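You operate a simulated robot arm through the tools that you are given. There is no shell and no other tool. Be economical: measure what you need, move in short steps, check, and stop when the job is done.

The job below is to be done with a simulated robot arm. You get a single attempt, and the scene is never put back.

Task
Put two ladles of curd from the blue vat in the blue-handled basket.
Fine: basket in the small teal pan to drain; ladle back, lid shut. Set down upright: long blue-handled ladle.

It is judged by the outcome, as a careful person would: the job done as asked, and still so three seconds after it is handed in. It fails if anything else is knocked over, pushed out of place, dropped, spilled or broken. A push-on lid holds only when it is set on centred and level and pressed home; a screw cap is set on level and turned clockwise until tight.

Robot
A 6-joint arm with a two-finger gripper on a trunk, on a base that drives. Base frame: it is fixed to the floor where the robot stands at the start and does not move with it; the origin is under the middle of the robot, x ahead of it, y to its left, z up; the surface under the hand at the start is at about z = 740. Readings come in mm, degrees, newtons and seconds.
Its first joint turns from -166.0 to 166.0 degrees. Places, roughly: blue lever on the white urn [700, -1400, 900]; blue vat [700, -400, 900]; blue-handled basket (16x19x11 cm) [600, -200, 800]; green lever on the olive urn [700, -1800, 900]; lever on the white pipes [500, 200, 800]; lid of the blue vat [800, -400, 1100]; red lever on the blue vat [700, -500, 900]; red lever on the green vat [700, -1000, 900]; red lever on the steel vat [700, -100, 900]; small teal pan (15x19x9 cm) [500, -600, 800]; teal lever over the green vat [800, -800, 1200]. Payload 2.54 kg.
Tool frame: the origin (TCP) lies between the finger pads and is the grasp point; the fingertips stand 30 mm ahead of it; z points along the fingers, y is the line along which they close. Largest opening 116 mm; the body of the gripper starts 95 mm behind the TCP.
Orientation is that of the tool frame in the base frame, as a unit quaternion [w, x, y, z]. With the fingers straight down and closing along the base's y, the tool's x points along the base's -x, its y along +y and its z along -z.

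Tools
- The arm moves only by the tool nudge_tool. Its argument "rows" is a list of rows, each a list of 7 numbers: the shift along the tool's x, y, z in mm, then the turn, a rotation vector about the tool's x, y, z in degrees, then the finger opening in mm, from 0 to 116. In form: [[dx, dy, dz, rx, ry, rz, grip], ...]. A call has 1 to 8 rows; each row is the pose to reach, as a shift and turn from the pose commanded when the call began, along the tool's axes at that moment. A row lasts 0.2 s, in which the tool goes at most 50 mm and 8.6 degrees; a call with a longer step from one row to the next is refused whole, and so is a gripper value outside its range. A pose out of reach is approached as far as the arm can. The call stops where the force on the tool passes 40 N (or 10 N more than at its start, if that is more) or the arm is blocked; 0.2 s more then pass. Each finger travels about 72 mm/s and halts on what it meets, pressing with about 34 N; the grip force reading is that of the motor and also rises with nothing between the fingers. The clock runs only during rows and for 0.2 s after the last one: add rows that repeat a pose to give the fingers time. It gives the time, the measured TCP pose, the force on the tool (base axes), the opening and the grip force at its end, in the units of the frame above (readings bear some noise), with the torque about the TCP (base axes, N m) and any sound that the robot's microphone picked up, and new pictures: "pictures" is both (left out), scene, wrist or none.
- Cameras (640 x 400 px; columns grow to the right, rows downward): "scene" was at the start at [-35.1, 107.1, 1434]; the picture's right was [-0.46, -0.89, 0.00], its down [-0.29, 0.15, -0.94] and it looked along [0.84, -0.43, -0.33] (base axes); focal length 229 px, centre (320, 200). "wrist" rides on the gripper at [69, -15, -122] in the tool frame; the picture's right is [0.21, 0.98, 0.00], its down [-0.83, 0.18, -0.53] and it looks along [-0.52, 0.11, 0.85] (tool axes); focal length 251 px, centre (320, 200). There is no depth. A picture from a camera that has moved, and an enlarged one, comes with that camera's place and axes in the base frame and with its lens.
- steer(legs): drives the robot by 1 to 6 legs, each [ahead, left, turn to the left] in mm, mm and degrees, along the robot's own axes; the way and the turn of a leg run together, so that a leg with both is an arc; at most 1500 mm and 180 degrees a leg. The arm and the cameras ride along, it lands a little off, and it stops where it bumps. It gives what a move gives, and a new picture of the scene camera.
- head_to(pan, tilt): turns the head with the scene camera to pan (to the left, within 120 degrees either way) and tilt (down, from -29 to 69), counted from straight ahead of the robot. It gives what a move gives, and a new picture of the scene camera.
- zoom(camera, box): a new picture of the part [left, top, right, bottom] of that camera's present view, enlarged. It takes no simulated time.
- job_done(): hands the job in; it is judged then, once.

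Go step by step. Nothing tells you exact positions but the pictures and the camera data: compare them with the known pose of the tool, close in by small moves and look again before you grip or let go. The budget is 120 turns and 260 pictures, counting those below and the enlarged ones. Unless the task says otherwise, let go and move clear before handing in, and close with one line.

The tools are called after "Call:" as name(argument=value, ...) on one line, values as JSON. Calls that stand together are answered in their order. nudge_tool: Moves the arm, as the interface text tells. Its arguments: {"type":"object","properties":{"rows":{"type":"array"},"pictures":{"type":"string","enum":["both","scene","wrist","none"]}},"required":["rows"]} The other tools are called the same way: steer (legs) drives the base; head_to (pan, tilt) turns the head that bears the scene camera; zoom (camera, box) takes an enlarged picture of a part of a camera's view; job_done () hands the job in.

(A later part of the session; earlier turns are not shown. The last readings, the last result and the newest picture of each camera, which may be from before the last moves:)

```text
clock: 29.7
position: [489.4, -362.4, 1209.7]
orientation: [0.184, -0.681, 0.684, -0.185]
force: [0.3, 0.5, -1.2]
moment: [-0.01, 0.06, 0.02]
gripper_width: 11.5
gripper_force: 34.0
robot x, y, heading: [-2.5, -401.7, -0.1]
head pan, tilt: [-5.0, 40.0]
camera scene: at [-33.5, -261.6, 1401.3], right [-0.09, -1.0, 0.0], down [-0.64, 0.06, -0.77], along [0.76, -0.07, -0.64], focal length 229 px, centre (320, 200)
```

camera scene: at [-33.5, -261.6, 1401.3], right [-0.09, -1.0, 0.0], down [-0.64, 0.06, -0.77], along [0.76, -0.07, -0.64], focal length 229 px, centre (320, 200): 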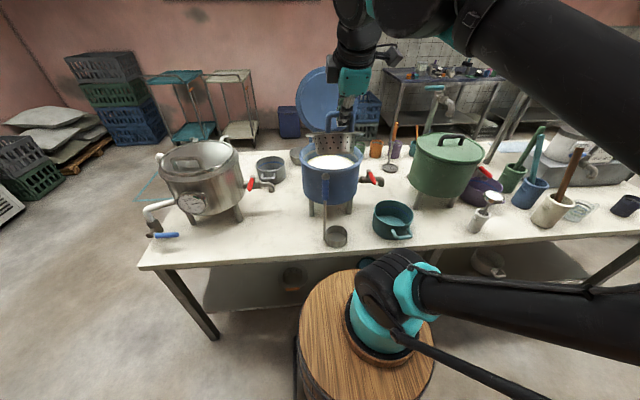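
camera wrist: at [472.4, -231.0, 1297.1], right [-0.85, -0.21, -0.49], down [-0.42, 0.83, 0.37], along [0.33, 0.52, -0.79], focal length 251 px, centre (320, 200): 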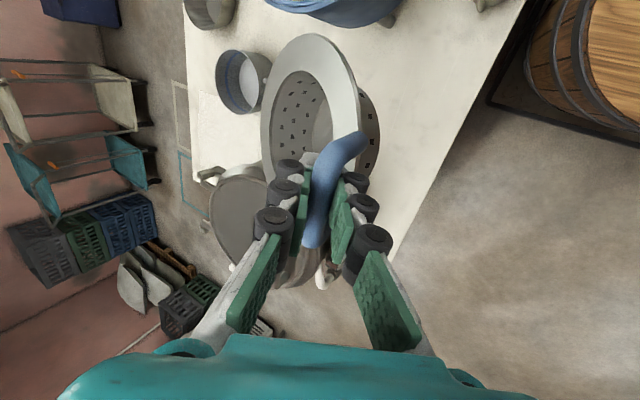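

Call:
nudge_tool(rows=[[15, 2, -1, 0, 0, 0, 0], [43, 6, -3, 0, 0, 0, 0], [73, 10, -6, 0, 0, 0, 0], [103, 14, -8, 0, 0, 0, 0], [133, 18, -10, 0, 0, 0, 0], [163, 22, -12, 0, 0, 0, 0], [193, 26, -15, 0, 0, 0, 0], [218, 29, -17, 0, 0, 0, 0]], pictures="none")

Call:
nudge_tool(rows=[[0, 0, 0, 4, 0, 0, 0], [0, 0, 0, 9, 0, 0, 0], [0, 0, 0, 14, 0, 0, 0], [0, 0, 0, 18, 0, 0, 0], [0, 0, 0, 21, 0, 0, 0], [0, 0, 0, 21, 0, 0, 0]])

Call:
zoom(camera="scene", box=[330, 90, 458, 170])

```text
clock: 31.2
position: [466.5, -480.4, 1206.9]
orientation: [-0.209, 0.762, -0.592, 0.159]
force: [-0.3, 0.3, -1.7]
moment: [-0.03, 0.03, -0.06]
gripper_width: 11.6
gripper_force: 34.1
robot x, y, heading: [-1.0, -405.3, -0.3]
head pan, tilt: [-5.0, 40.0]
stopped in row 7: the arm was blocked; the commanded pose is now the measured one
```

```text
clock: 32.0
position: [479.9, -433.4, 1214.6]
orientation: [-0.306, 0.791, -0.496, 0.185]
force: [-0.1, -0.8, -1.1]
moment: [-0.04, 0.07, -0.01]
gripper_width: 11.4
gripper_force: 33.8
robot x, y, heading: [-0.4, -405.2, -0.2]
head pan, tilt: [-5.0, 40.0]
stopped in row 3: the arm was blocked; the commanded pose is now the measured one
camera scene: at [-33.0, -276.0, 1402.9], right [-0.09, -1.0, -0.01], down [-0.64, 0.07, -0.77], along [0.76, -0.06, -0.64], focal length 229 px, centre (320, 200)
camera wrist: at [448.8, -528.0, 1314.9], right [-0.56, -0.51, -0.65], down [-0.8, 0.52, 0.29], along [0.2, 0.69, -0.7], focal length 251 px, centre (320, 200)
```

scene: 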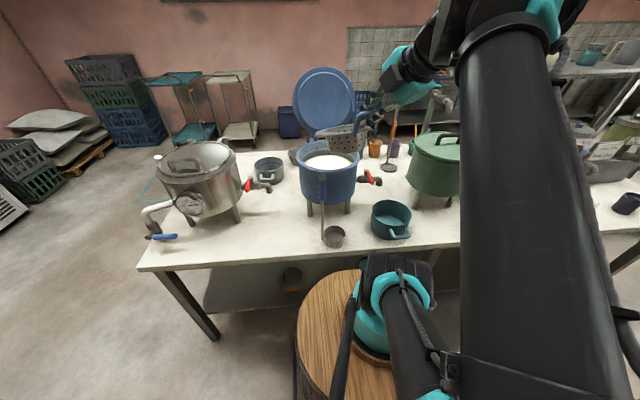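
wrist: 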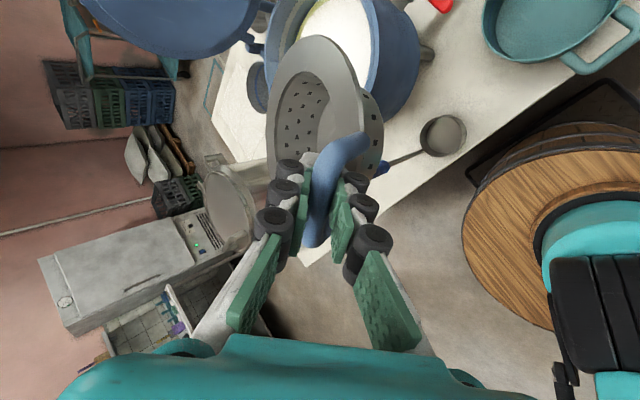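

```text
5.00 times, centred on (394, 130) of scene
camera zoom: at [-33.0, -276.0, 1402.9], right [-0.09, -1.0, -0.01], down [-0.64, 0.07, -0.77], along [0.76, -0.06, -0.64], focal length 1143 px, centre (-50, 550)
```

zoom: 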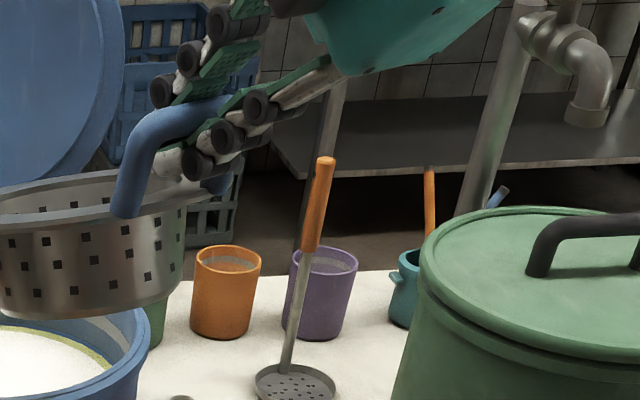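

The arm got blocked by its own geometry when reaching to the right, and the tool yawed. I'll return it to its good left-side posture and let the base do the sideways travel instead.

Call:
nudge_tool(rows=[[-14, -6, 6, -1.4, 2, 2.6, 0], [-29, -12, 11, -2.8, 4, 5.2, 0], [-43, -18, 17, -4.2, 6, 7.8, 0], [-58, -24, 23, -5.6, 8, 10.4, 0], [-72, -30, 28, -7, 10, 13, 0], [-87, -36, 34, -8.5, 12, 15.7, 0], [-101, -42, 40, -9.9, 14, 18.3, 0], [-115, -49, 45, -11.3, 16, 20.9, 0]])

```text
clock: 33.8
position: [489.4, -294.6, 1210.5]
orientation: [0.179, -0.676, 0.689, -0.191]
force: [0.1, 0.2, -0.4]
moment: [0.02, 0.04, -0.03]
gripper_width: 11.3
gripper_force: 34.4
robot x, y, heading: [-4.5, -408.1, -0.4]
head pan, tilt: [-5.0, 40.0]
camera scene: at [-33.8, -261.8, 1401.3], right [-0.09, -1.0, 0.0], down [-0.64, 0.06, -0.77], along [0.76, -0.07, -0.64], focal length 229 px, centre (320, 200)
camera wrist: at [440.7, -361.0, 1326.5], right [-0.85, -0.2, -0.49], down [-0.41, 0.84, 0.36], along [0.34, 0.5, -0.79], focal length 251 px, centre (320, 200)
```

scene: 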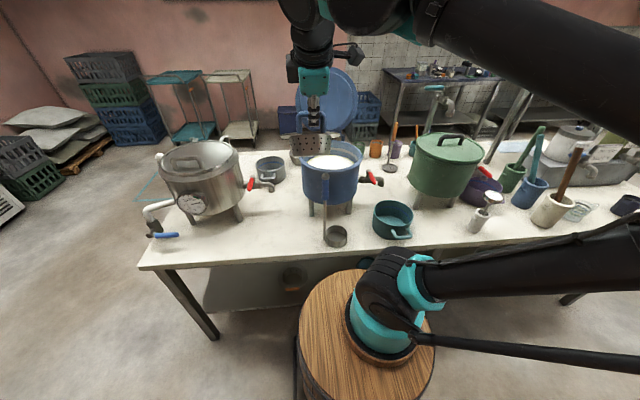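
wrist: 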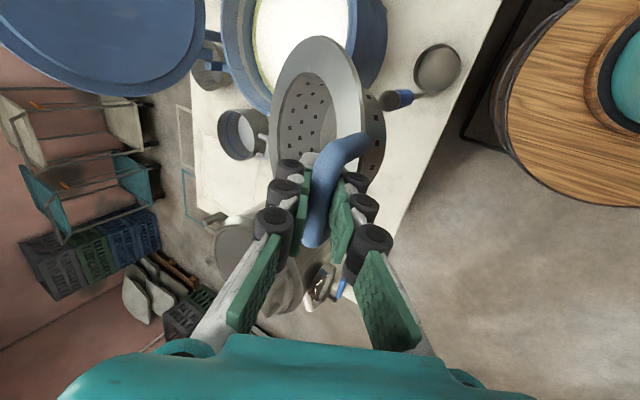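

Call:
nudge_tool(rows=[[-20, 5, -3, 0, 0, 0, 0], [-45, 10, -6, 0, 0, 0, 0], [-70, 16, -9, 0, 0, 0, 0], [-95, 22, -12, 0, 0, 0, 0], [-115, 29, -17, 0, 0, 0, 0], [-115, 29, -17, 0, 0, 0, 0]], pictures="none")

Call:
steer(legs=[[0, -400, 0]])

```text
clock: 35.2
position: [458.6, -176.9, 1209.2]
orientation: [0.178, -0.676, 0.689, -0.191]
force: [-0.1, 0.1, -1.5]
moment: [0.01, 0.02, 0.01]
gripper_width: 11.4
gripper_force: 34.0
robot x, y, heading: [1.6, -404.1, -0.2]
head pan, tilt: [-5.0, 40.0]
```

```text
clock: 37.6
position: [456.9, -562.9, 1210.9]
orientation: [0.18, -0.68, 0.685, -0.19]
force: [-0.2, 0.2, -0.7]
moment: [0.01, 0.06, -0.03]
gripper_width: 11.5
gripper_force: 34.4
robot x, y, heading: [1.3, -796.7, 0.6]
head pan, tilt: [-5.0, 40.0]
camera scene: at [-34.6, -652.5, 1401.3], right [-0.08, -1.0, 0.0], down [-0.64, 0.05, -0.77], along [0.76, -0.06, -0.64], focal length 229 px, centre (320, 200)
```

scene: 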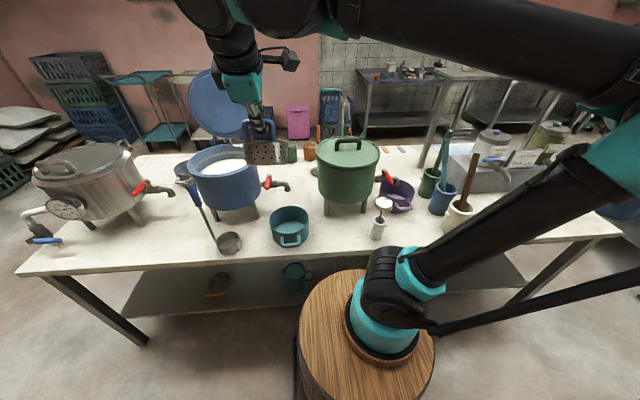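

Now the basket is near the pan with the arm in its good posture. I level the basket by pitching the gripper up 20° and look.

Call:
nudge_tool(rows=[[0, 0, 0, 5, 0, 0, 0], [0, 0, 0, 10, 0, 0, 0], [0, 0, 0, 15, 0, 0, 0], [0, 0, 0, 20, 0, 0, 0], [0, 0, 0, 20, 0, 0, 0]])

Call:
zoom(camera="scene", box=[210, 110, 370, 260])

```text
clock: 38.8
position: [457.3, -562.4, 1209.3]
orientation: [0.295, -0.637, 0.643, -0.306]
force: [0.2, 0.0, -2.0]
moment: [-0.04, 0.04, -0.03]
gripper_width: 11.7
gripper_force: 34.2
robot x, y, heading: [-0.8, -793.4, 0.3]
head pan, tilt: [-5.0, 40.0]
camera scene: at [-34.6, -652.5, 1401.3], right [-0.08, -1.0, 0.0], down [-0.64, 0.05, -0.77], along [0.76, -0.06, -0.64], focal length 229 px, centre (320, 200)
camera wrist: at [372.5, -630.6, 1301.5], right [-0.63, -0.22, -0.75], down [-0.52, 0.83, 0.19], along [0.58, 0.51, -0.63], focal length 251 px, centre (320, 200)
```

scene: 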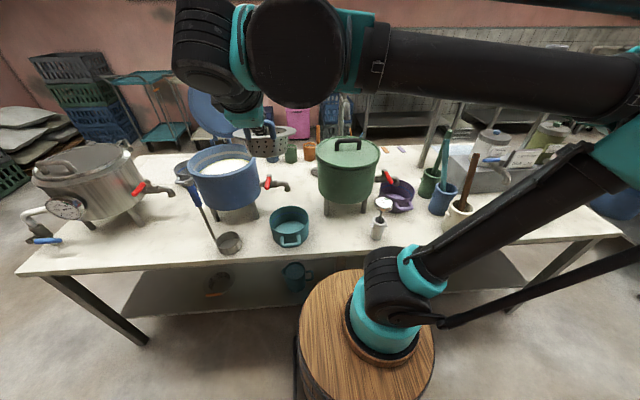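
wrist: 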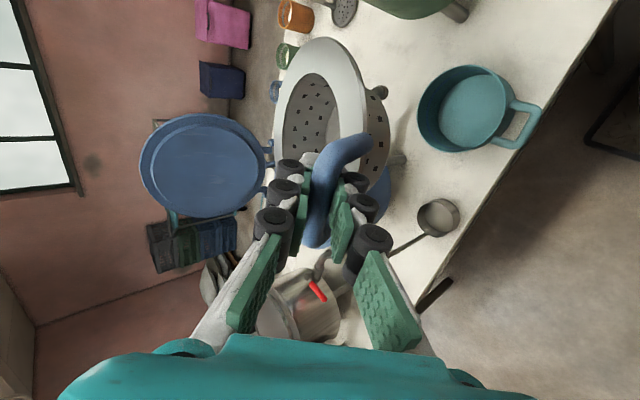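

```text
2.67 times, centred on (290, 185) of scene
camera zoom: at [-34.6, -652.5, 1401.3], right [-0.08, -1.0, 0.0], down [-0.64, 0.05, -0.77], along [0.76, -0.06, -0.64], focal length 610 px, centre (400, 240)
```

zoom: 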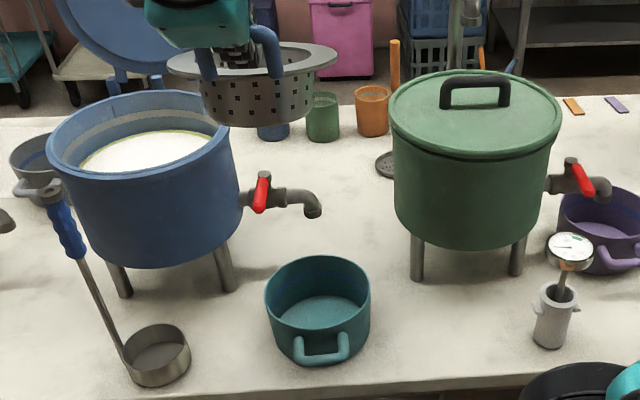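

Pan centre is about (545,-587). The basket is still about 6° nose-down and 3° rolled, so I trim that, shift y by -34, and then lower.

Call:
nudge_tool(rows=[[10, 0, 0, 3, -1, 1.1, 0], [22, 0, 0, 6, -1.9, 2.3, 0], [34, 0, 0, 6, -1.9, 2.3, 0], [34, 0, 0, 6, -1.9, 2.3, 0]], pictures="none")

Call:
nudge_tool(rows=[[0, 15, 10, 0, 0, 0, 0], [0, 42, 28, 0, 0, 0, 0], [0, 70, 47, 0, 0, 0, 0], [0, 98, 66, 0, 0, 0, 0], [0, 126, 85, 0, 0, 0, 0], [0, 154, 104, 0, 0, 0, 0], [0, 178, 120, 0, 0, 0, 0], [0, 190, 128, 0, 0, 0, 0]])

Call:
zoom(camera="scene", box=[210, 110, 370, 260])

```text
clock: 39.8
position: [456.4, -598.1, 1210.2]
orientation: [0.344, -0.615, 0.632, -0.322]
force: [-0.5, 0.2, -1.3]
moment: [0.01, 0.09, 0.0]
gripper_width: 11.2
gripper_force: 34.6
robot x, y, heading: [-0.2, -796.2, 0.3]
head pan, tilt: [-5.0, 40.0]
```

```text
clock: 41.6
position: [458.6, -588.0, 981.1]
orientation: [0.344, -0.614, 0.633, -0.322]
force: [-0.8, 0.0, -2.0]
moment: [0.03, 0.07, 0.02]
gripper_width: 11.6
gripper_force: 34.1
robot x, y, heading: [-1.7, -794.0, 0.5]
head pan, tilt: [-5.0, 40.0]
camera scene: at [-34.6, -652.5, 1401.3], right [-0.08, -1.0, 0.0], down [-0.64, 0.05, -0.77], along [0.76, -0.06, -0.64], focal length 229 px, centre (320, 200)
camera wrist: at [365.9, -659.3, 1059.7], right [-0.54, -0.18, -0.82], down [-0.54, 0.82, 0.18], along [0.64, 0.54, -0.54], focal length 251 px, centre (320, 200)
```

scene: 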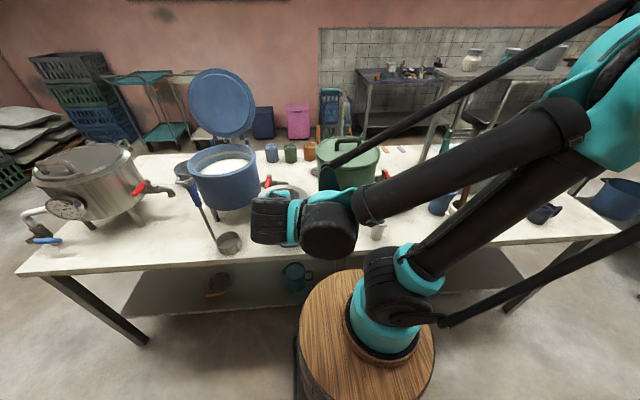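
wrist: 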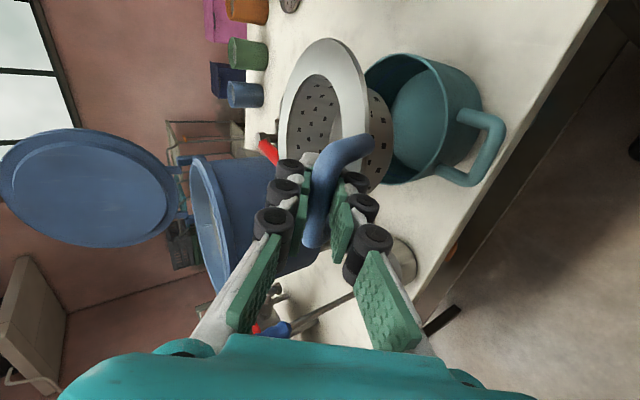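

```text
2.67 times, centred on (290, 185) of scene
camera zoom: at [-34.6, -652.5, 1401.3], right [-0.08, -1.0, 0.0], down [-0.64, 0.05, -0.77], along [0.76, -0.06, -0.64], focal length 610 px, centre (400, 240)
```

zoom: 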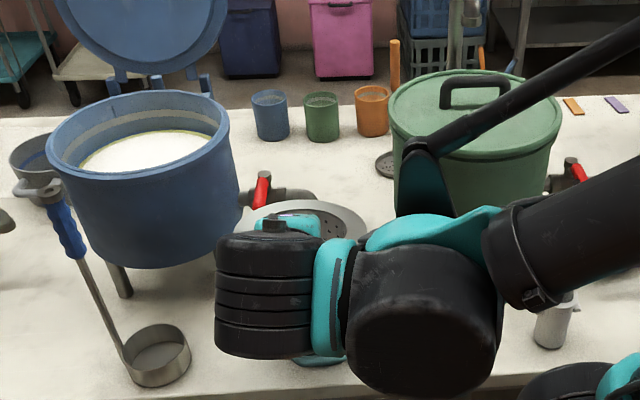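

Call:
zoom(camera="wrist", box=[240, 20, 520, 220])

```text
2.00 times, centred on (380, 120) of wrist
camera zoom: at [365.9, -659.3, 1059.7], right [-0.54, -0.18, -0.82], down [-0.54, 0.82, 0.18], along [0.64, 0.54, -0.54], focal length 503 px, centre (200, 360)
```

zoom: 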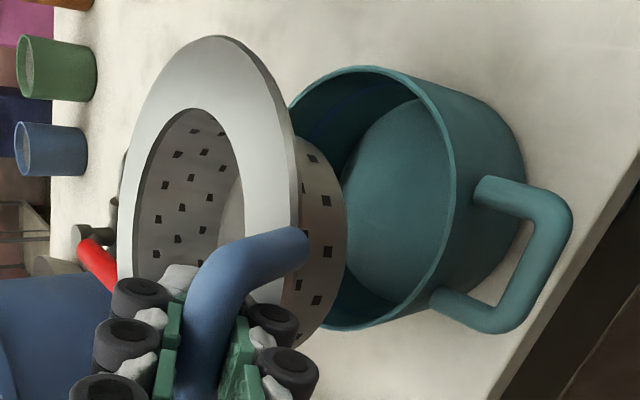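

The basket is level, with its flange centre about (538,-604,930), against the pan at (542,-595,830). I make a small correction and lower 60 mm.

Call:
nudge_tool(rows=[[-3, 6, 6, 0, 0, 0, 0], [-5, 16, 13, 0, 0, 0, 0], [-6.6, 27, 22, 0, 0, 0, 0], [-6.6, 38, 30, 0, 0, 0, 0], [-6.6, 48, 37, 0, 0, 0, 0], [-6.6, 48, 37, 0, 0, 0, 0]])

Call:
zoom(camera="wrist", box=[240, 20, 520, 220])

Call:
zoom(camera="scene", box=[230, 160, 350, 260])

```text
clock: 43.0
position: [462.5, -579.5, 921.6]
orientation: [0.345, -0.614, 0.632, -0.323]
force: [-0.1, -0.8, 0.3]
moment: [0.06, -0.03, -0.02]
gripper_width: 11.4
gripper_force: 34.0
robot x, y, heading: [0.1, -792.9, 0.3]
head pan, tilt: [-5.0, 40.0]
camera scene: at [-34.6, -652.5, 1401.3], right [-0.08, -1.0, 0.0], down [-0.64, 0.05, -0.77], along [0.76, -0.06, -0.64], focal length 229 px, centre (320, 200)
camera wrist: at [369.8, -651.9, 1000.2], right [-0.54, -0.18, -0.82], down [-0.54, 0.82, 0.18], along [0.64, 0.54, -0.54], focal length 251 px, centre (320, 200)
```

scene: 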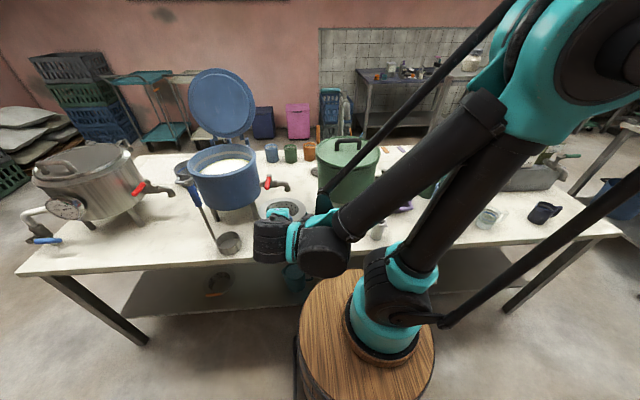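
wrist: 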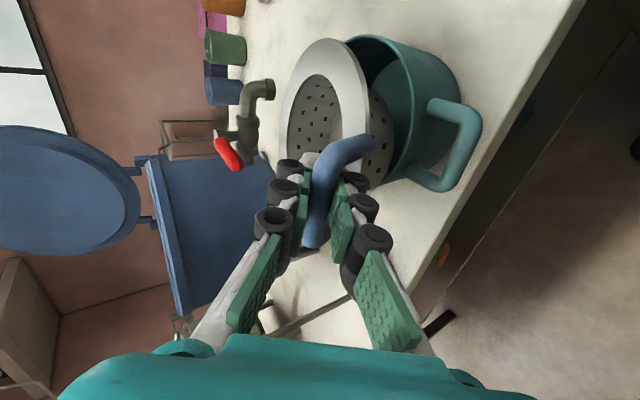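

```text
2.00 times, centred on (380, 120) of wrist
camera zoom: at [369.8, -651.9, 1000.2], right [-0.54, -0.18, -0.82], down [-0.54, 0.82, 0.18], along [0.64, 0.54, -0.54], focal length 503 px, centre (200, 360)
```

zoom: 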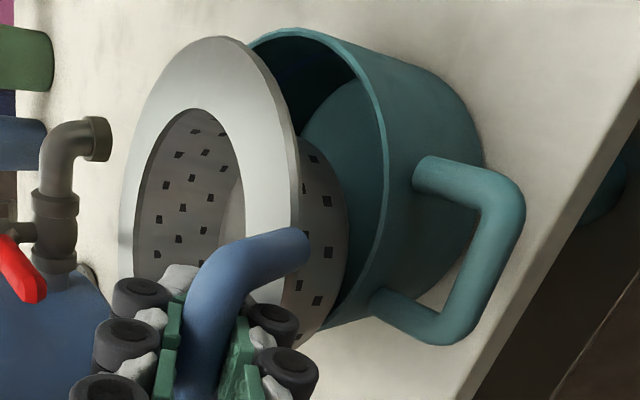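

```text
4.00 times, centred on (290, 210) of scene
camera zoom: at [-34.6, -652.5, 1401.3], right [-0.08, -1.0, 0.0], down [-0.64, 0.05, -0.77], along [0.76, -0.06, -0.64], focal length 914 px, centre (440, 160)
```

zoom: 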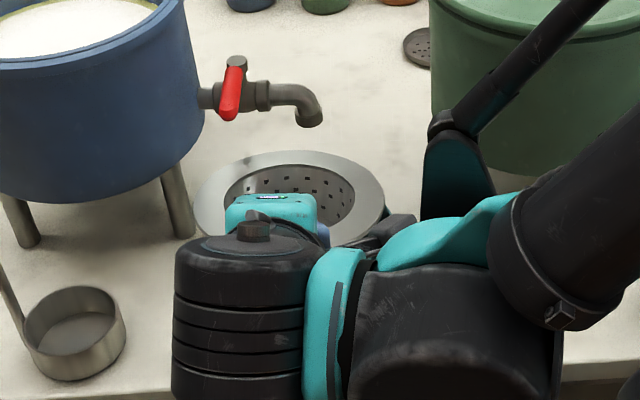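

Call:
zoom(camera="scene", box=[268, 190, 348, 240])

```text
8.00 times, centred on (308, 215) of scene
camera zoom: at [-34.6, -652.5, 1401.3], right [-0.08, -1.0, 0.0], down [-0.64, 0.05, -0.77], along [0.76, -0.06, -0.64], focal length 1828 px, centre (416, 80)
```

zoom: 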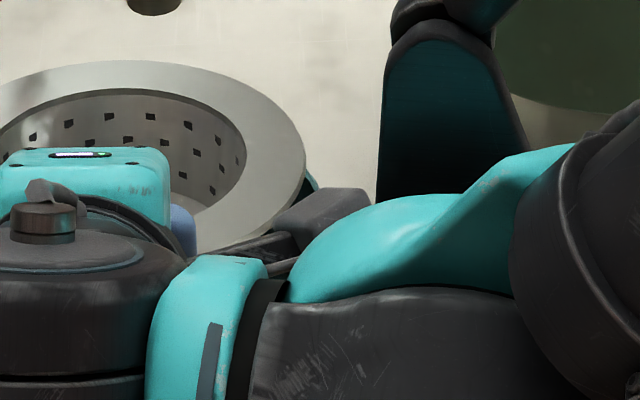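

The scene view shows the pan's rim peeking out on the right, so the basket must go about 14 mm to -y. I correct and lower 25 mm.

Call:
nudge_tool(rows=[[8, -1, 2, 0, 0, 0, 0], [15, -2, 3, 0, 0, 0, 0], [15, 8, 10, 0, 0, 0, 0], [15, 18, 17, 0, 0, 0, 0], [15, 18, 17, 0, 0, 0, 0]], pictures="wrist")

Call:
zoom(camera="wrist", box=[240, 20, 520, 220])

Call:
zoom(camera="scene", box=[248, 190, 328, 240])

```text
clock: 44.2
position: [466.9, -593.0, 896.4]
orientation: [0.345, -0.614, 0.633, -0.323]
force: [1.0, 0.1, -1.6]
moment: [-0.06, 0.02, -0.01]
gripper_width: 11.5
gripper_force: 34.2
robot x, y, heading: [-1.1, -794.9, 0.6]
head pan, tilt: [-5.0, 40.0]
camera wrist: at [373.5, -664.7, 975.7], right [-0.54, -0.18, -0.82], down [-0.54, 0.82, 0.18], along [0.64, 0.54, -0.54], focal length 251 px, centre (320, 200)
```

wrist: 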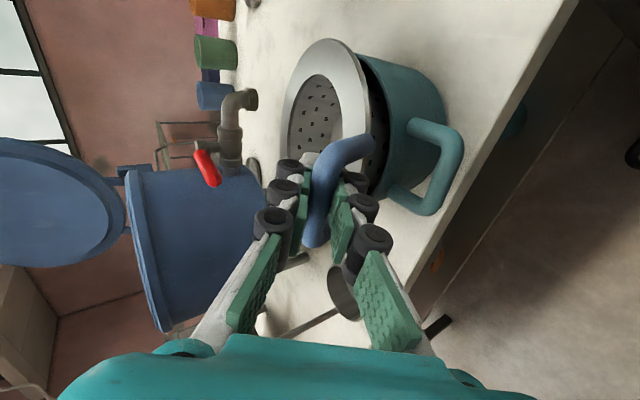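

```text
2.00 times, centred on (380, 120) of wrist
camera zoom: at [373.5, -664.7, 975.7], right [-0.54, -0.18, -0.82], down [-0.54, 0.82, 0.18], along [0.64, 0.54, -0.54], focal length 503 px, centre (200, 360)
```

zoom: 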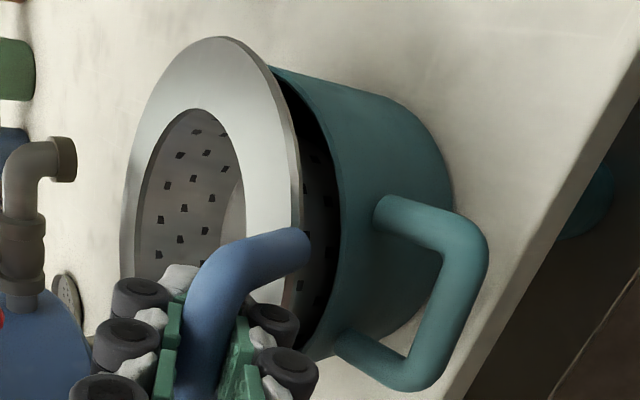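

```text
8.00 times, centred on (288, 215) of scene
camera zoom: at [-34.6, -652.5, 1401.3], right [-0.08, -1.0, 0.0], down [-0.64, 0.05, -0.77], along [0.76, -0.06, -0.64], focal length 1828 px, centre (576, 80)
```

zoom: 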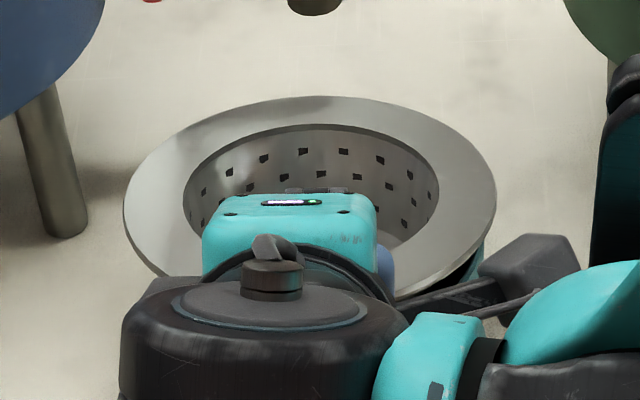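

Nearly aligned; the gap to the rim is about 15–18 mm. I shift another 3 mm to -y and lower gradually.

Call:
nudge_tool(rows=[[3.5, 3, 2, 0, 0, 0, 0], [3.7, 7, 4.5, 0, 0, 0, 0], [3.8, 10, 6.7, 0, 0, 0, 0], [3.8, 10, 6.7, 0, 0, 0, 0]], pictures="wrist")

Call:
zoom(camera="wrist", box=[240, 20, 520, 220])

Call:
zoom(camera="scene", box=[248, 190, 328, 240])

```text
clock: 45.2
position: [467.7, -595.9, 885.8]
orientation: [0.345, -0.613, 0.633, -0.323]
force: [0.5, 0.3, -1.3]
moment: [-0.02, 0.01, -0.01]
gripper_width: 11.7
gripper_force: 34.1
robot x, y, heading: [-0.3, -796.2, 0.1]
head pan, tilt: [-5.0, 40.0]
camera wrist: at [373.8, -667.8, 963.8], right [-0.54, -0.18, -0.82], down [-0.54, 0.82, 0.18], along [0.64, 0.54, -0.54], focal length 251 px, centre (320, 200)
```

wrist: 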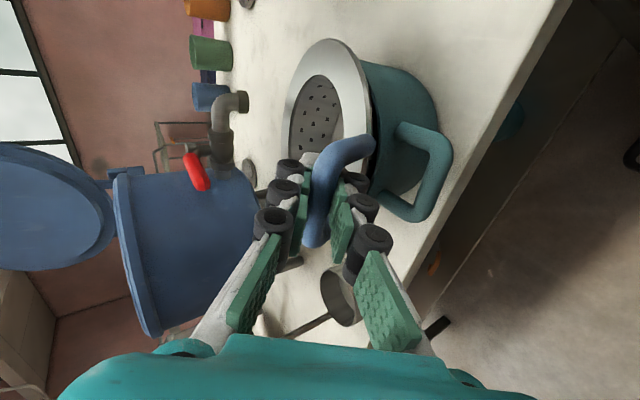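

```text
2.00 times, centred on (380, 120) of wrist
camera zoom: at [373.8, -667.8, 963.8], right [-0.54, -0.18, -0.82], down [-0.54, 0.82, 0.18], along [0.64, 0.54, -0.54], focal length 503 px, centre (200, 360)
```

zoom: 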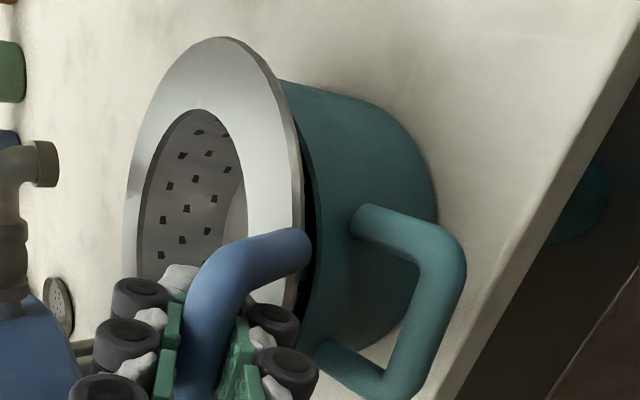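

```text
8.00 times, centred on (288, 215) of scene
camera zoom: at [-34.6, -652.5, 1401.3], right [-0.08, -1.0, 0.0], down [-0.64, 0.05, -0.77], along [0.76, -0.06, -0.64], focal length 1828 px, centre (576, 80)
```

zoom: 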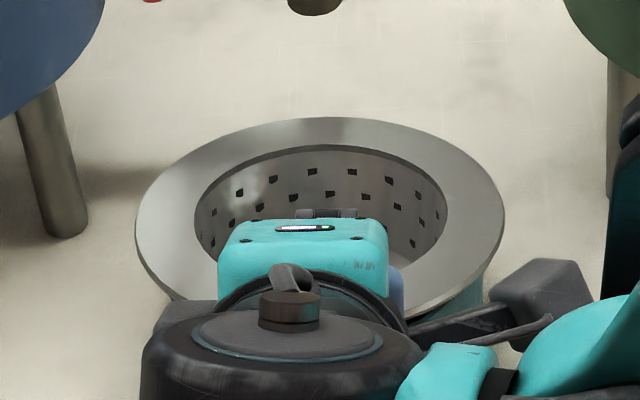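

Call:
nudge_tool(rows=[[4, 0, 0, 0, 0, 0, 0], [4.1, 2.5, 1.7, 0, 0, 0, 0], [4.2, 4.5, 3, 0, 0, 0, 0], [4.2, 4.5, 3, 0, 0, 0, 0]], pictures="wrist")

Call:
zoom(camera="wrist", box=[240, 20, 520, 220])

Call:
zoom(camera="scene", box=[248, 190, 328, 240])

```text
clock: 46.2
position: [467.3, -601.1, 879.9]
orientation: [0.345, -0.614, 0.633, -0.322]
force: [0.0, -0.3, -1.1]
moment: [-0.02, 0.0, 0.0]
gripper_width: 11.6
gripper_force: 33.6
robot x, y, heading: [-0.2, -795.6, 0.5]
head pan, tilt: [-5.0, 40.0]
camera wrist: at [373.5, -672.8, 958.0], right [-0.54, -0.18, -0.82], down [-0.54, 0.82, 0.18], along [0.64, 0.54, -0.54], focal length 251 px, centre (320, 200)
```

wrist: 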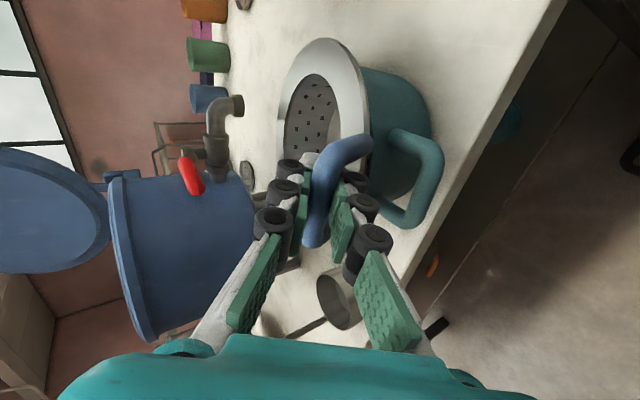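

```text
2.00 times, centred on (380, 120) of wrist
camera zoom: at [373.5, -672.8, 958.0], right [-0.54, -0.18, -0.82], down [-0.54, 0.82, 0.18], along [0.64, 0.54, -0.54], focal length 503 px, centre (200, 360)
```

zoom: 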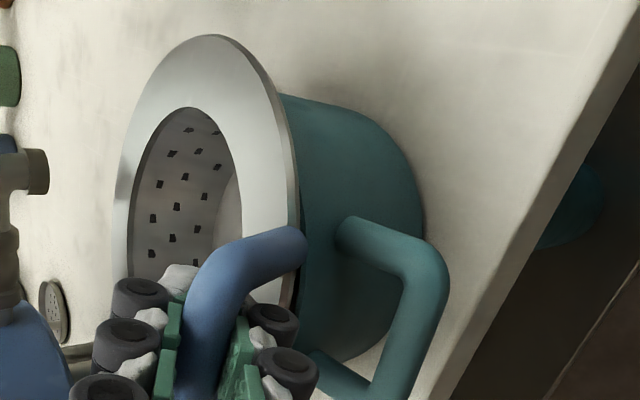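

```text
8.00 times, centred on (288, 215) of scene
camera zoom: at [-34.6, -652.5, 1401.3], right [-0.08, -1.0, 0.0], down [-0.64, 0.05, -0.77], along [0.76, -0.06, -0.64], focal length 1828 px, centre (576, 80)
```

zoom: 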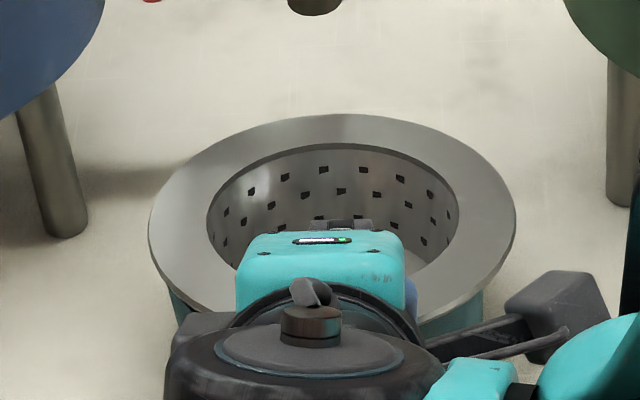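

The flange is over the pan on both sides and starting to bear on the rim. I lower a few mm more and check before releasing.

Call:
nudge_tool(rows=[[-2, 1.7, 1.1, 0, 0, 0, 0], [-2, 3.4, 2.2, 0, 0, 0, 0], [-2, 3.4, 2.2, 0, 0, 0, 0]], pictures="wrist")

Call:
zoom(camera="wrist", box=[240, 20, 520, 220])

Call:
zoom(camera="scene", box=[248, 190, 328, 240])

```text
clock: 47.0
position: [465.9, -597.4, 875.3]
orientation: [0.345, -0.614, 0.632, -0.323]
force: [0.8, 0.1, -0.4]
moment: [-0.02, 0.0, 0.0]
gripper_width: 11.3
gripper_force: 34.4
robot x, y, heading: [-0.8, -792.9, 0.6]
head pan, tilt: [-5.0, 40.0]
camera wrist: at [373.3, -670.3, 953.4], right [-0.54, -0.18, -0.82], down [-0.54, 0.82, 0.18], along [0.64, 0.54, -0.54], focal length 251 px, centre (320, 200)
```

wrist: 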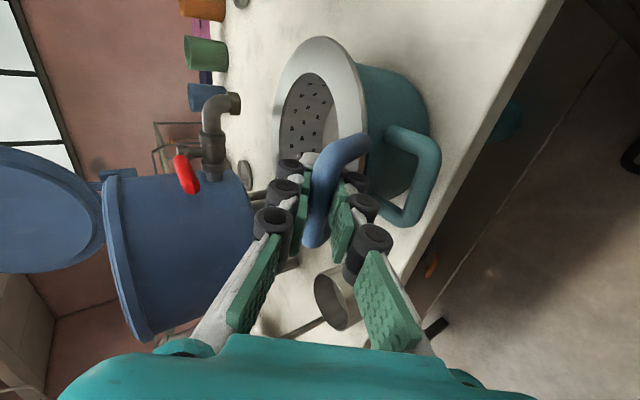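

```text
2.00 times, centred on (380, 120) of wrist
camera zoom: at [373.3, -670.3, 953.4], right [-0.54, -0.18, -0.82], down [-0.54, 0.82, 0.18], along [0.64, 0.54, -0.54], focal length 503 px, centre (200, 360)
```

zoom: 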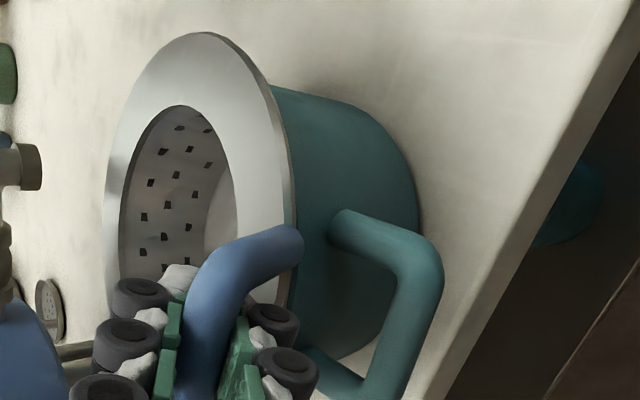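

```text
8.00 times, centred on (288, 215) of scene
camera zoom: at [-34.6, -652.5, 1401.3], right [-0.08, -1.0, 0.0], down [-0.64, 0.05, -0.77], along [0.76, -0.06, -0.64], focal length 1828 px, centre (576, 80)
```

zoom: 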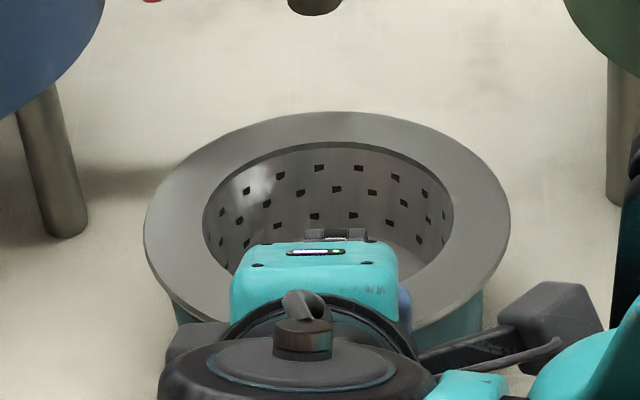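

The flange is centred and already touching at the near rim, so I release gently and back off along the tool axis.

Call:
nudge_tool(rows=[[0, -1.5, -1, 0, 0, 0, 5], [0, -1.5, -1, 0, 0, 0, 14], [0, -1.5, -1, 0, 0, 0, 20], [0, -1.5, -1, 0, 0, 0, 30], [0, -1.5, -1, 0, 0, 0, 40], [0, -1.5, -1, 0, 0, 0, 44]])

Call:
zoom(camera="wrist", box=[240, 20, 520, 220])

Call:
zoom(camera="scene", box=[248, 190, 328, 240])

```text
clock: 48.4
position: [466.3, -598.6, 876.7]
orientation: [0.345, -0.613, 0.633, -0.323]
force: [-0.7, -0.7, -0.8]
moment: [0.03, -0.03, 0.02]
gripper_width: 44.4
gripper_force: 0.3
robot x, y, heading: [-2.9, -796.3, 0.2]
head pan, tilt: [-5.0, 40.0]
camera scene: at [-34.6, -652.5, 1401.3], right [-0.08, -1.0, 0.0], down [-0.64, 0.05, -0.77], along [0.76, -0.06, -0.64], focal length 229 px, centre (320, 200)
camera wrist: at [372.9, -670.1, 954.9], right [-0.54, -0.18, -0.82], down [-0.54, 0.82, 0.18], along [0.64, 0.54, -0.54], focal length 251 px, centre (320, 200)
```

scene: 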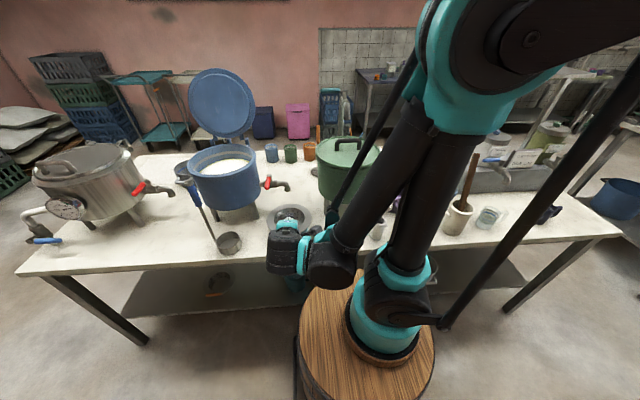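
wrist: 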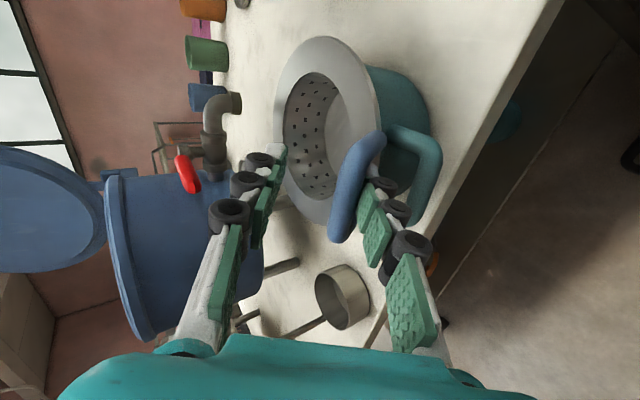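

```text
2.00 times, centred on (380, 120) of wrist
camera zoom: at [372.9, -670.1, 954.9], right [-0.54, -0.18, -0.82], down [-0.54, 0.82, 0.18], along [0.64, 0.54, -0.54], focal length 503 px, centre (200, 360)
```

zoom: 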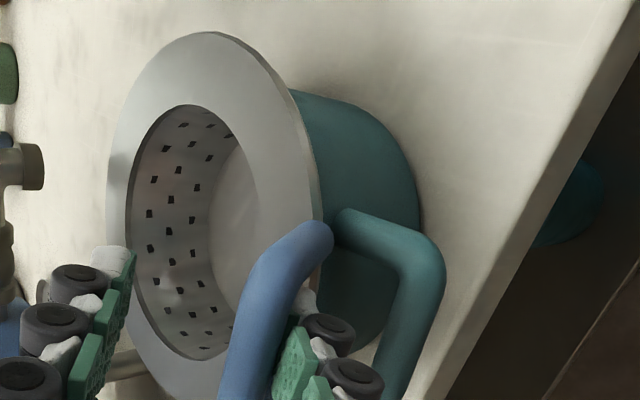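

```text
8.00 times, centred on (288, 215) of scene
camera zoom: at [-34.6, -652.5, 1401.3], right [-0.08, -1.0, 0.0], down [-0.64, 0.05, -0.77], along [0.76, -0.06, -0.64], focal length 1828 px, centre (576, 80)
```

zoom: 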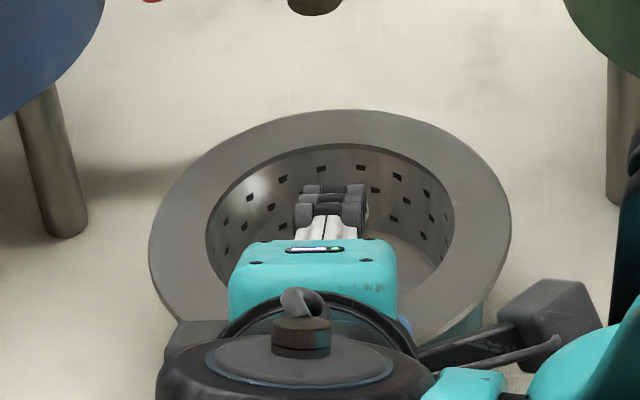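

The basket dropped level into the pan. I back the fingers straight out and then check it.

Call:
nudge_tool(rows=[[0, 0, -15, 0, 0, 0, 50], [0, 0, -40, 0, 0, 0, 50], [0, 0, -75, 0, 0, 0, 50], [0, -30, -100, 0, 0, 0, 50], [0, -70, -120, 0, 0, 0, 50], [0, -110, -140, 0, 0, 0, 50], [0, -150, -160, 0, 0, 0, 50]])

Call:
zoom(camera="scene", box=[230, 170, 350, 260])

Call:
zoom(camera="wrist", box=[240, 20, 520, 220])

```text
clock: 50.0
position: [414.1, -606.6, 1087.5]
orientation: [0.344, -0.614, 0.633, -0.323]
force: [0.1, 0.0, -0.3]
moment: [0.0, -0.01, -0.03]
gripper_width: 50.0
gripper_force: 0.0
robot x, y, heading: [-2.6, -794.5, 0.6]
head pan, tilt: [-5.0, 40.0]
camera scene: at [-34.6, -652.6, 1401.3], right [-0.08, -1.0, 0.0], down [-0.64, 0.05, -0.77], along [0.76, -0.06, -0.64], focal length 229 px, centre (320, 200)
camera wrist: at [321.6, -678.3, 1167.1], right [-0.54, -0.18, -0.82], down [-0.54, 0.82, 0.18], along [0.64, 0.54, -0.54], focal length 251 px, centre (320, 200)
```

scene: 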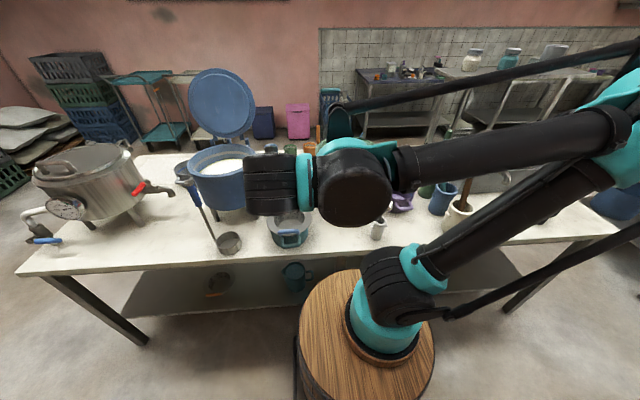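
wrist: 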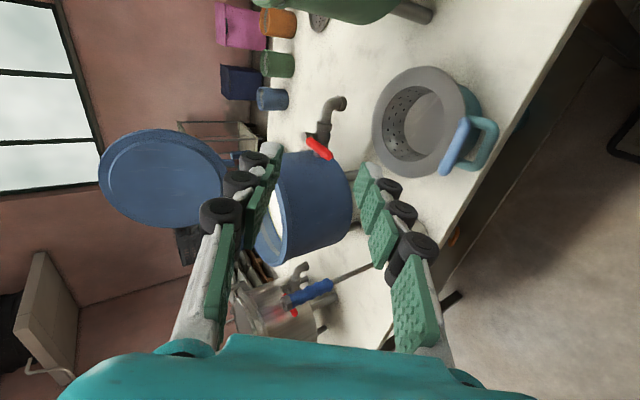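

```text
4.44 times, centred on (290, 215) of scene
camera zoom: at [-34.6, -652.6, 1401.3], right [-0.08, -1.0, 0.0], down [-0.64, 0.05, -0.77], along [0.76, -0.06, -0.64], focal length 1016 px, centre (453, 133)
```

zoom: 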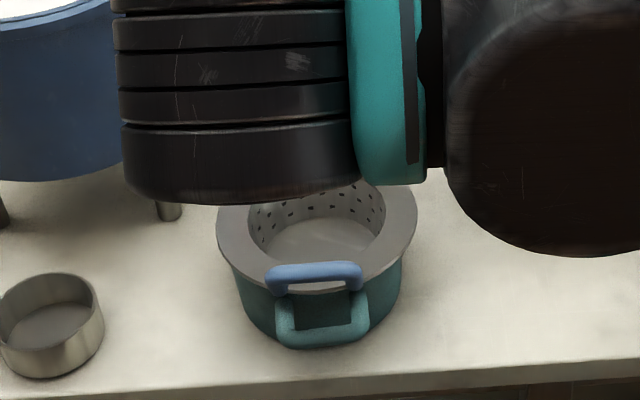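

```text
2.00 times, centred on (380, 120) of wrist
camera zoom: at [321.6, -678.3, 1167.1], right [-0.54, -0.18, -0.82], down [-0.54, 0.82, 0.18], along [0.64, 0.54, -0.54], focal length 503 px, centre (200, 360)
```

zoom: 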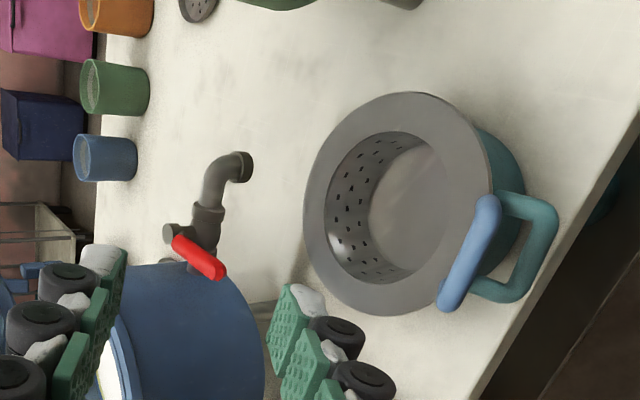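

The basket sits in the pan. Next is the ladle: I roll the tool back so the camera is on top and drive back left.

Call:
nudge_tool(rows=[[0, 0, -5, 0, 0, -8.5, 80], [0, 0, -10, 0, 0, -17, 80], [0, 0, -15, 0, 0, -25.5, 80], [0, 0, -20, 0, 0, -34, 80], [0, 0, -25, 0, 0, -42.5, 80], [0, 0, -30, 0, 0, -51, 80], [0, 0, -35, 0, 0, -59.5, 80], [0, 0, -40, 0, 0, -68, 80]], pictures="none")

Call:
nudge_tool(rows=[[0, 0, 0, 0, 0, -8, 80], [0, 0, 0, 0, 0, -16, 80], [0, 0, 0, 0, 0, -22, 80]], pictures="none")

Call:
steer(legs=[[0, 290, 0]])

```text
clock: 51.8
position: [382.1, -606.4, 1112.0]
orientation: [-0.104, 0.863, -0.181, 0.461]
force: [-0.5, -0.6, -0.3]
moment: [0.02, 0.0, -0.02]
gripper_width: 79.9
gripper_force: 0.0
robot x, y, heading: [0.3, -794.0, 0.4]
head pan, tilt: [-5.0, 40.0]
```

```text
clock: 52.6
position: [383.5, -608.5, 1112.3]
orientation: [-0.015, 0.882, -0.013, 0.472]
force: [0.2, 0.1, 0.2]
moment: [0.0, -0.03, 0.01]
gripper_width: 80.3
gripper_force: 0.1
robot x, y, heading: [3.0, -794.5, 0.7]
head pan, tilt: [-5.0, 40.0]
```

```text
clock: 54.6
position: [382.2, -315.2, 1112.9]
orientation: [-0.015, 0.881, -0.014, 0.472]
force: [-0.1, -0.5, 0.0]
moment: [-0.01, 0.01, 0.0]
gripper_width: 79.9
gripper_force: 0.0
robot x, y, heading: [-0.3, -504.0, 0.6]
head pan, tilt: [-5.0, 40.0]
camera scene: at [-36.1, -359.6, 1401.3], right [-0.08, -1.0, 0.0], down [-0.64, 0.05, -0.77], along [0.76, -0.06, -0.64], focal length 229 px, centre (320, 200)
```

scene: 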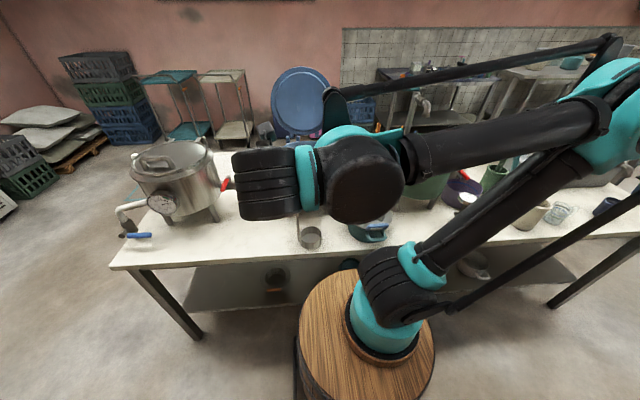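

Call:
nudge_tool(rows=[[0, 0, 0, 0, 0, 0, 80]], pictures="wrist")

Call:
zoom(camera="wrist", box=[200, 50, 440, 200])

```text
clock: 55.0
position: [381.2, -315.2, 1112.4]
orientation: [-0.015, 0.882, -0.014, 0.471]
force: [-0.1, -0.4, 0.2]
moment: [0.03, 0.0, 0.0]
gripper_width: 80.0
gripper_force: 0.1
robot x, y, heading: [-3.3, -501.4, 0.1]
head pan, tilt: [-5.0, 40.0]
camera wrist: at [319.1, -304.6, 1239.1], right [0.11, -0.98, 0.14], down [-0.9, -0.16, -0.4], along [0.41, -0.08, -0.91], focal length 251 px, centre (320, 200)
```

wrist: 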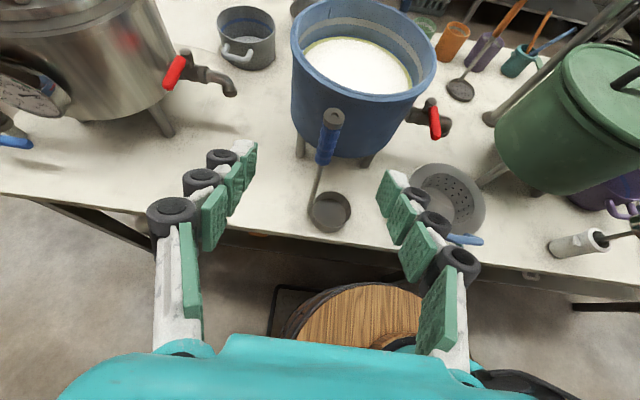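

```text
2.67 times, centred on (320, 125) of wrist
camera zoom: at [319.1, -304.6, 1239.1], right [0.11, -0.98, 0.14], down [-0.9, -0.16, -0.4], along [0.41, -0.08, -0.91], focal length 670 px, centre (320, 400)
```

zoom: 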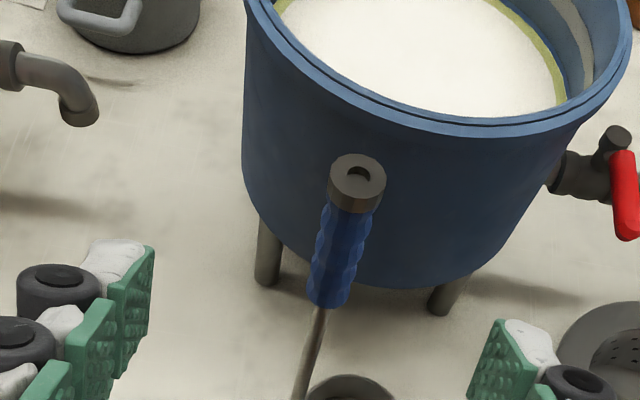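

Call:
nudge_tool(rows=[[-9, 4, 28, 0, 0, -1, 80], [-18, 8, 56, 0, 0, -2.7, 80], [-26, 12, 83, 0, 0, -2.7, 80], [-33, 16, 108, 0, 0, -2.7, 80], [-33, 16, 108, 0, 0, -2.7, 70]], pictures="wrist")

Call:
zoom(camera="wrist", box=[200, 50, 440, 200])

```text
clock: 56.2
position: [451.6, -329.8, 1022.8]
orientation: [-0.004, 0.881, 0.006, 0.472]
force: [-0.2, -0.1, -0.4]
moment: [0.03, 0.0, 0.01]
gripper_width: 69.9
gripper_force: 0.1
robot x, y, heading: [-3.0, -500.8, 0.2]
head pan, tilt: [-5.0, 40.0]
camera wrist: at [389.3, -316.2, 1149.5], right [0.13, -0.97, 0.18], down [-0.9, -0.2, -0.39], along [0.42, -0.11, -0.9], focal length 251 px, centre (320, 200)
```

wrist: 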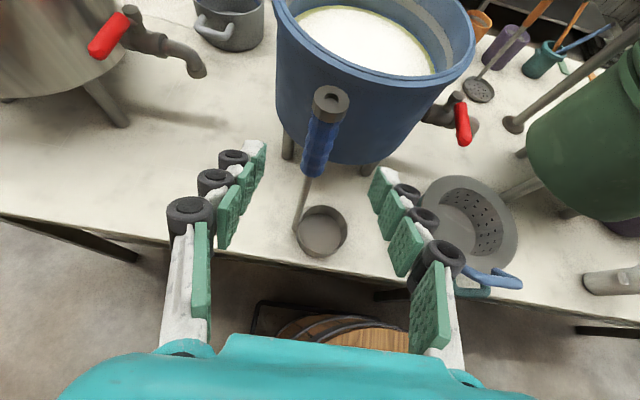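

```text
2.67 times, centred on (320, 125) of wrist
camera zoom: at [389.3, -316.2, 1149.5], right [0.13, -0.97, 0.18], down [-0.9, -0.2, -0.39], along [0.42, -0.11, -0.9], focal length 670 px, centre (320, 400)
```

zoom: 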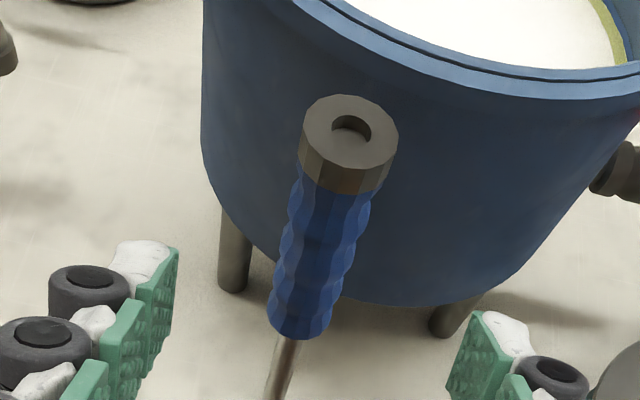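

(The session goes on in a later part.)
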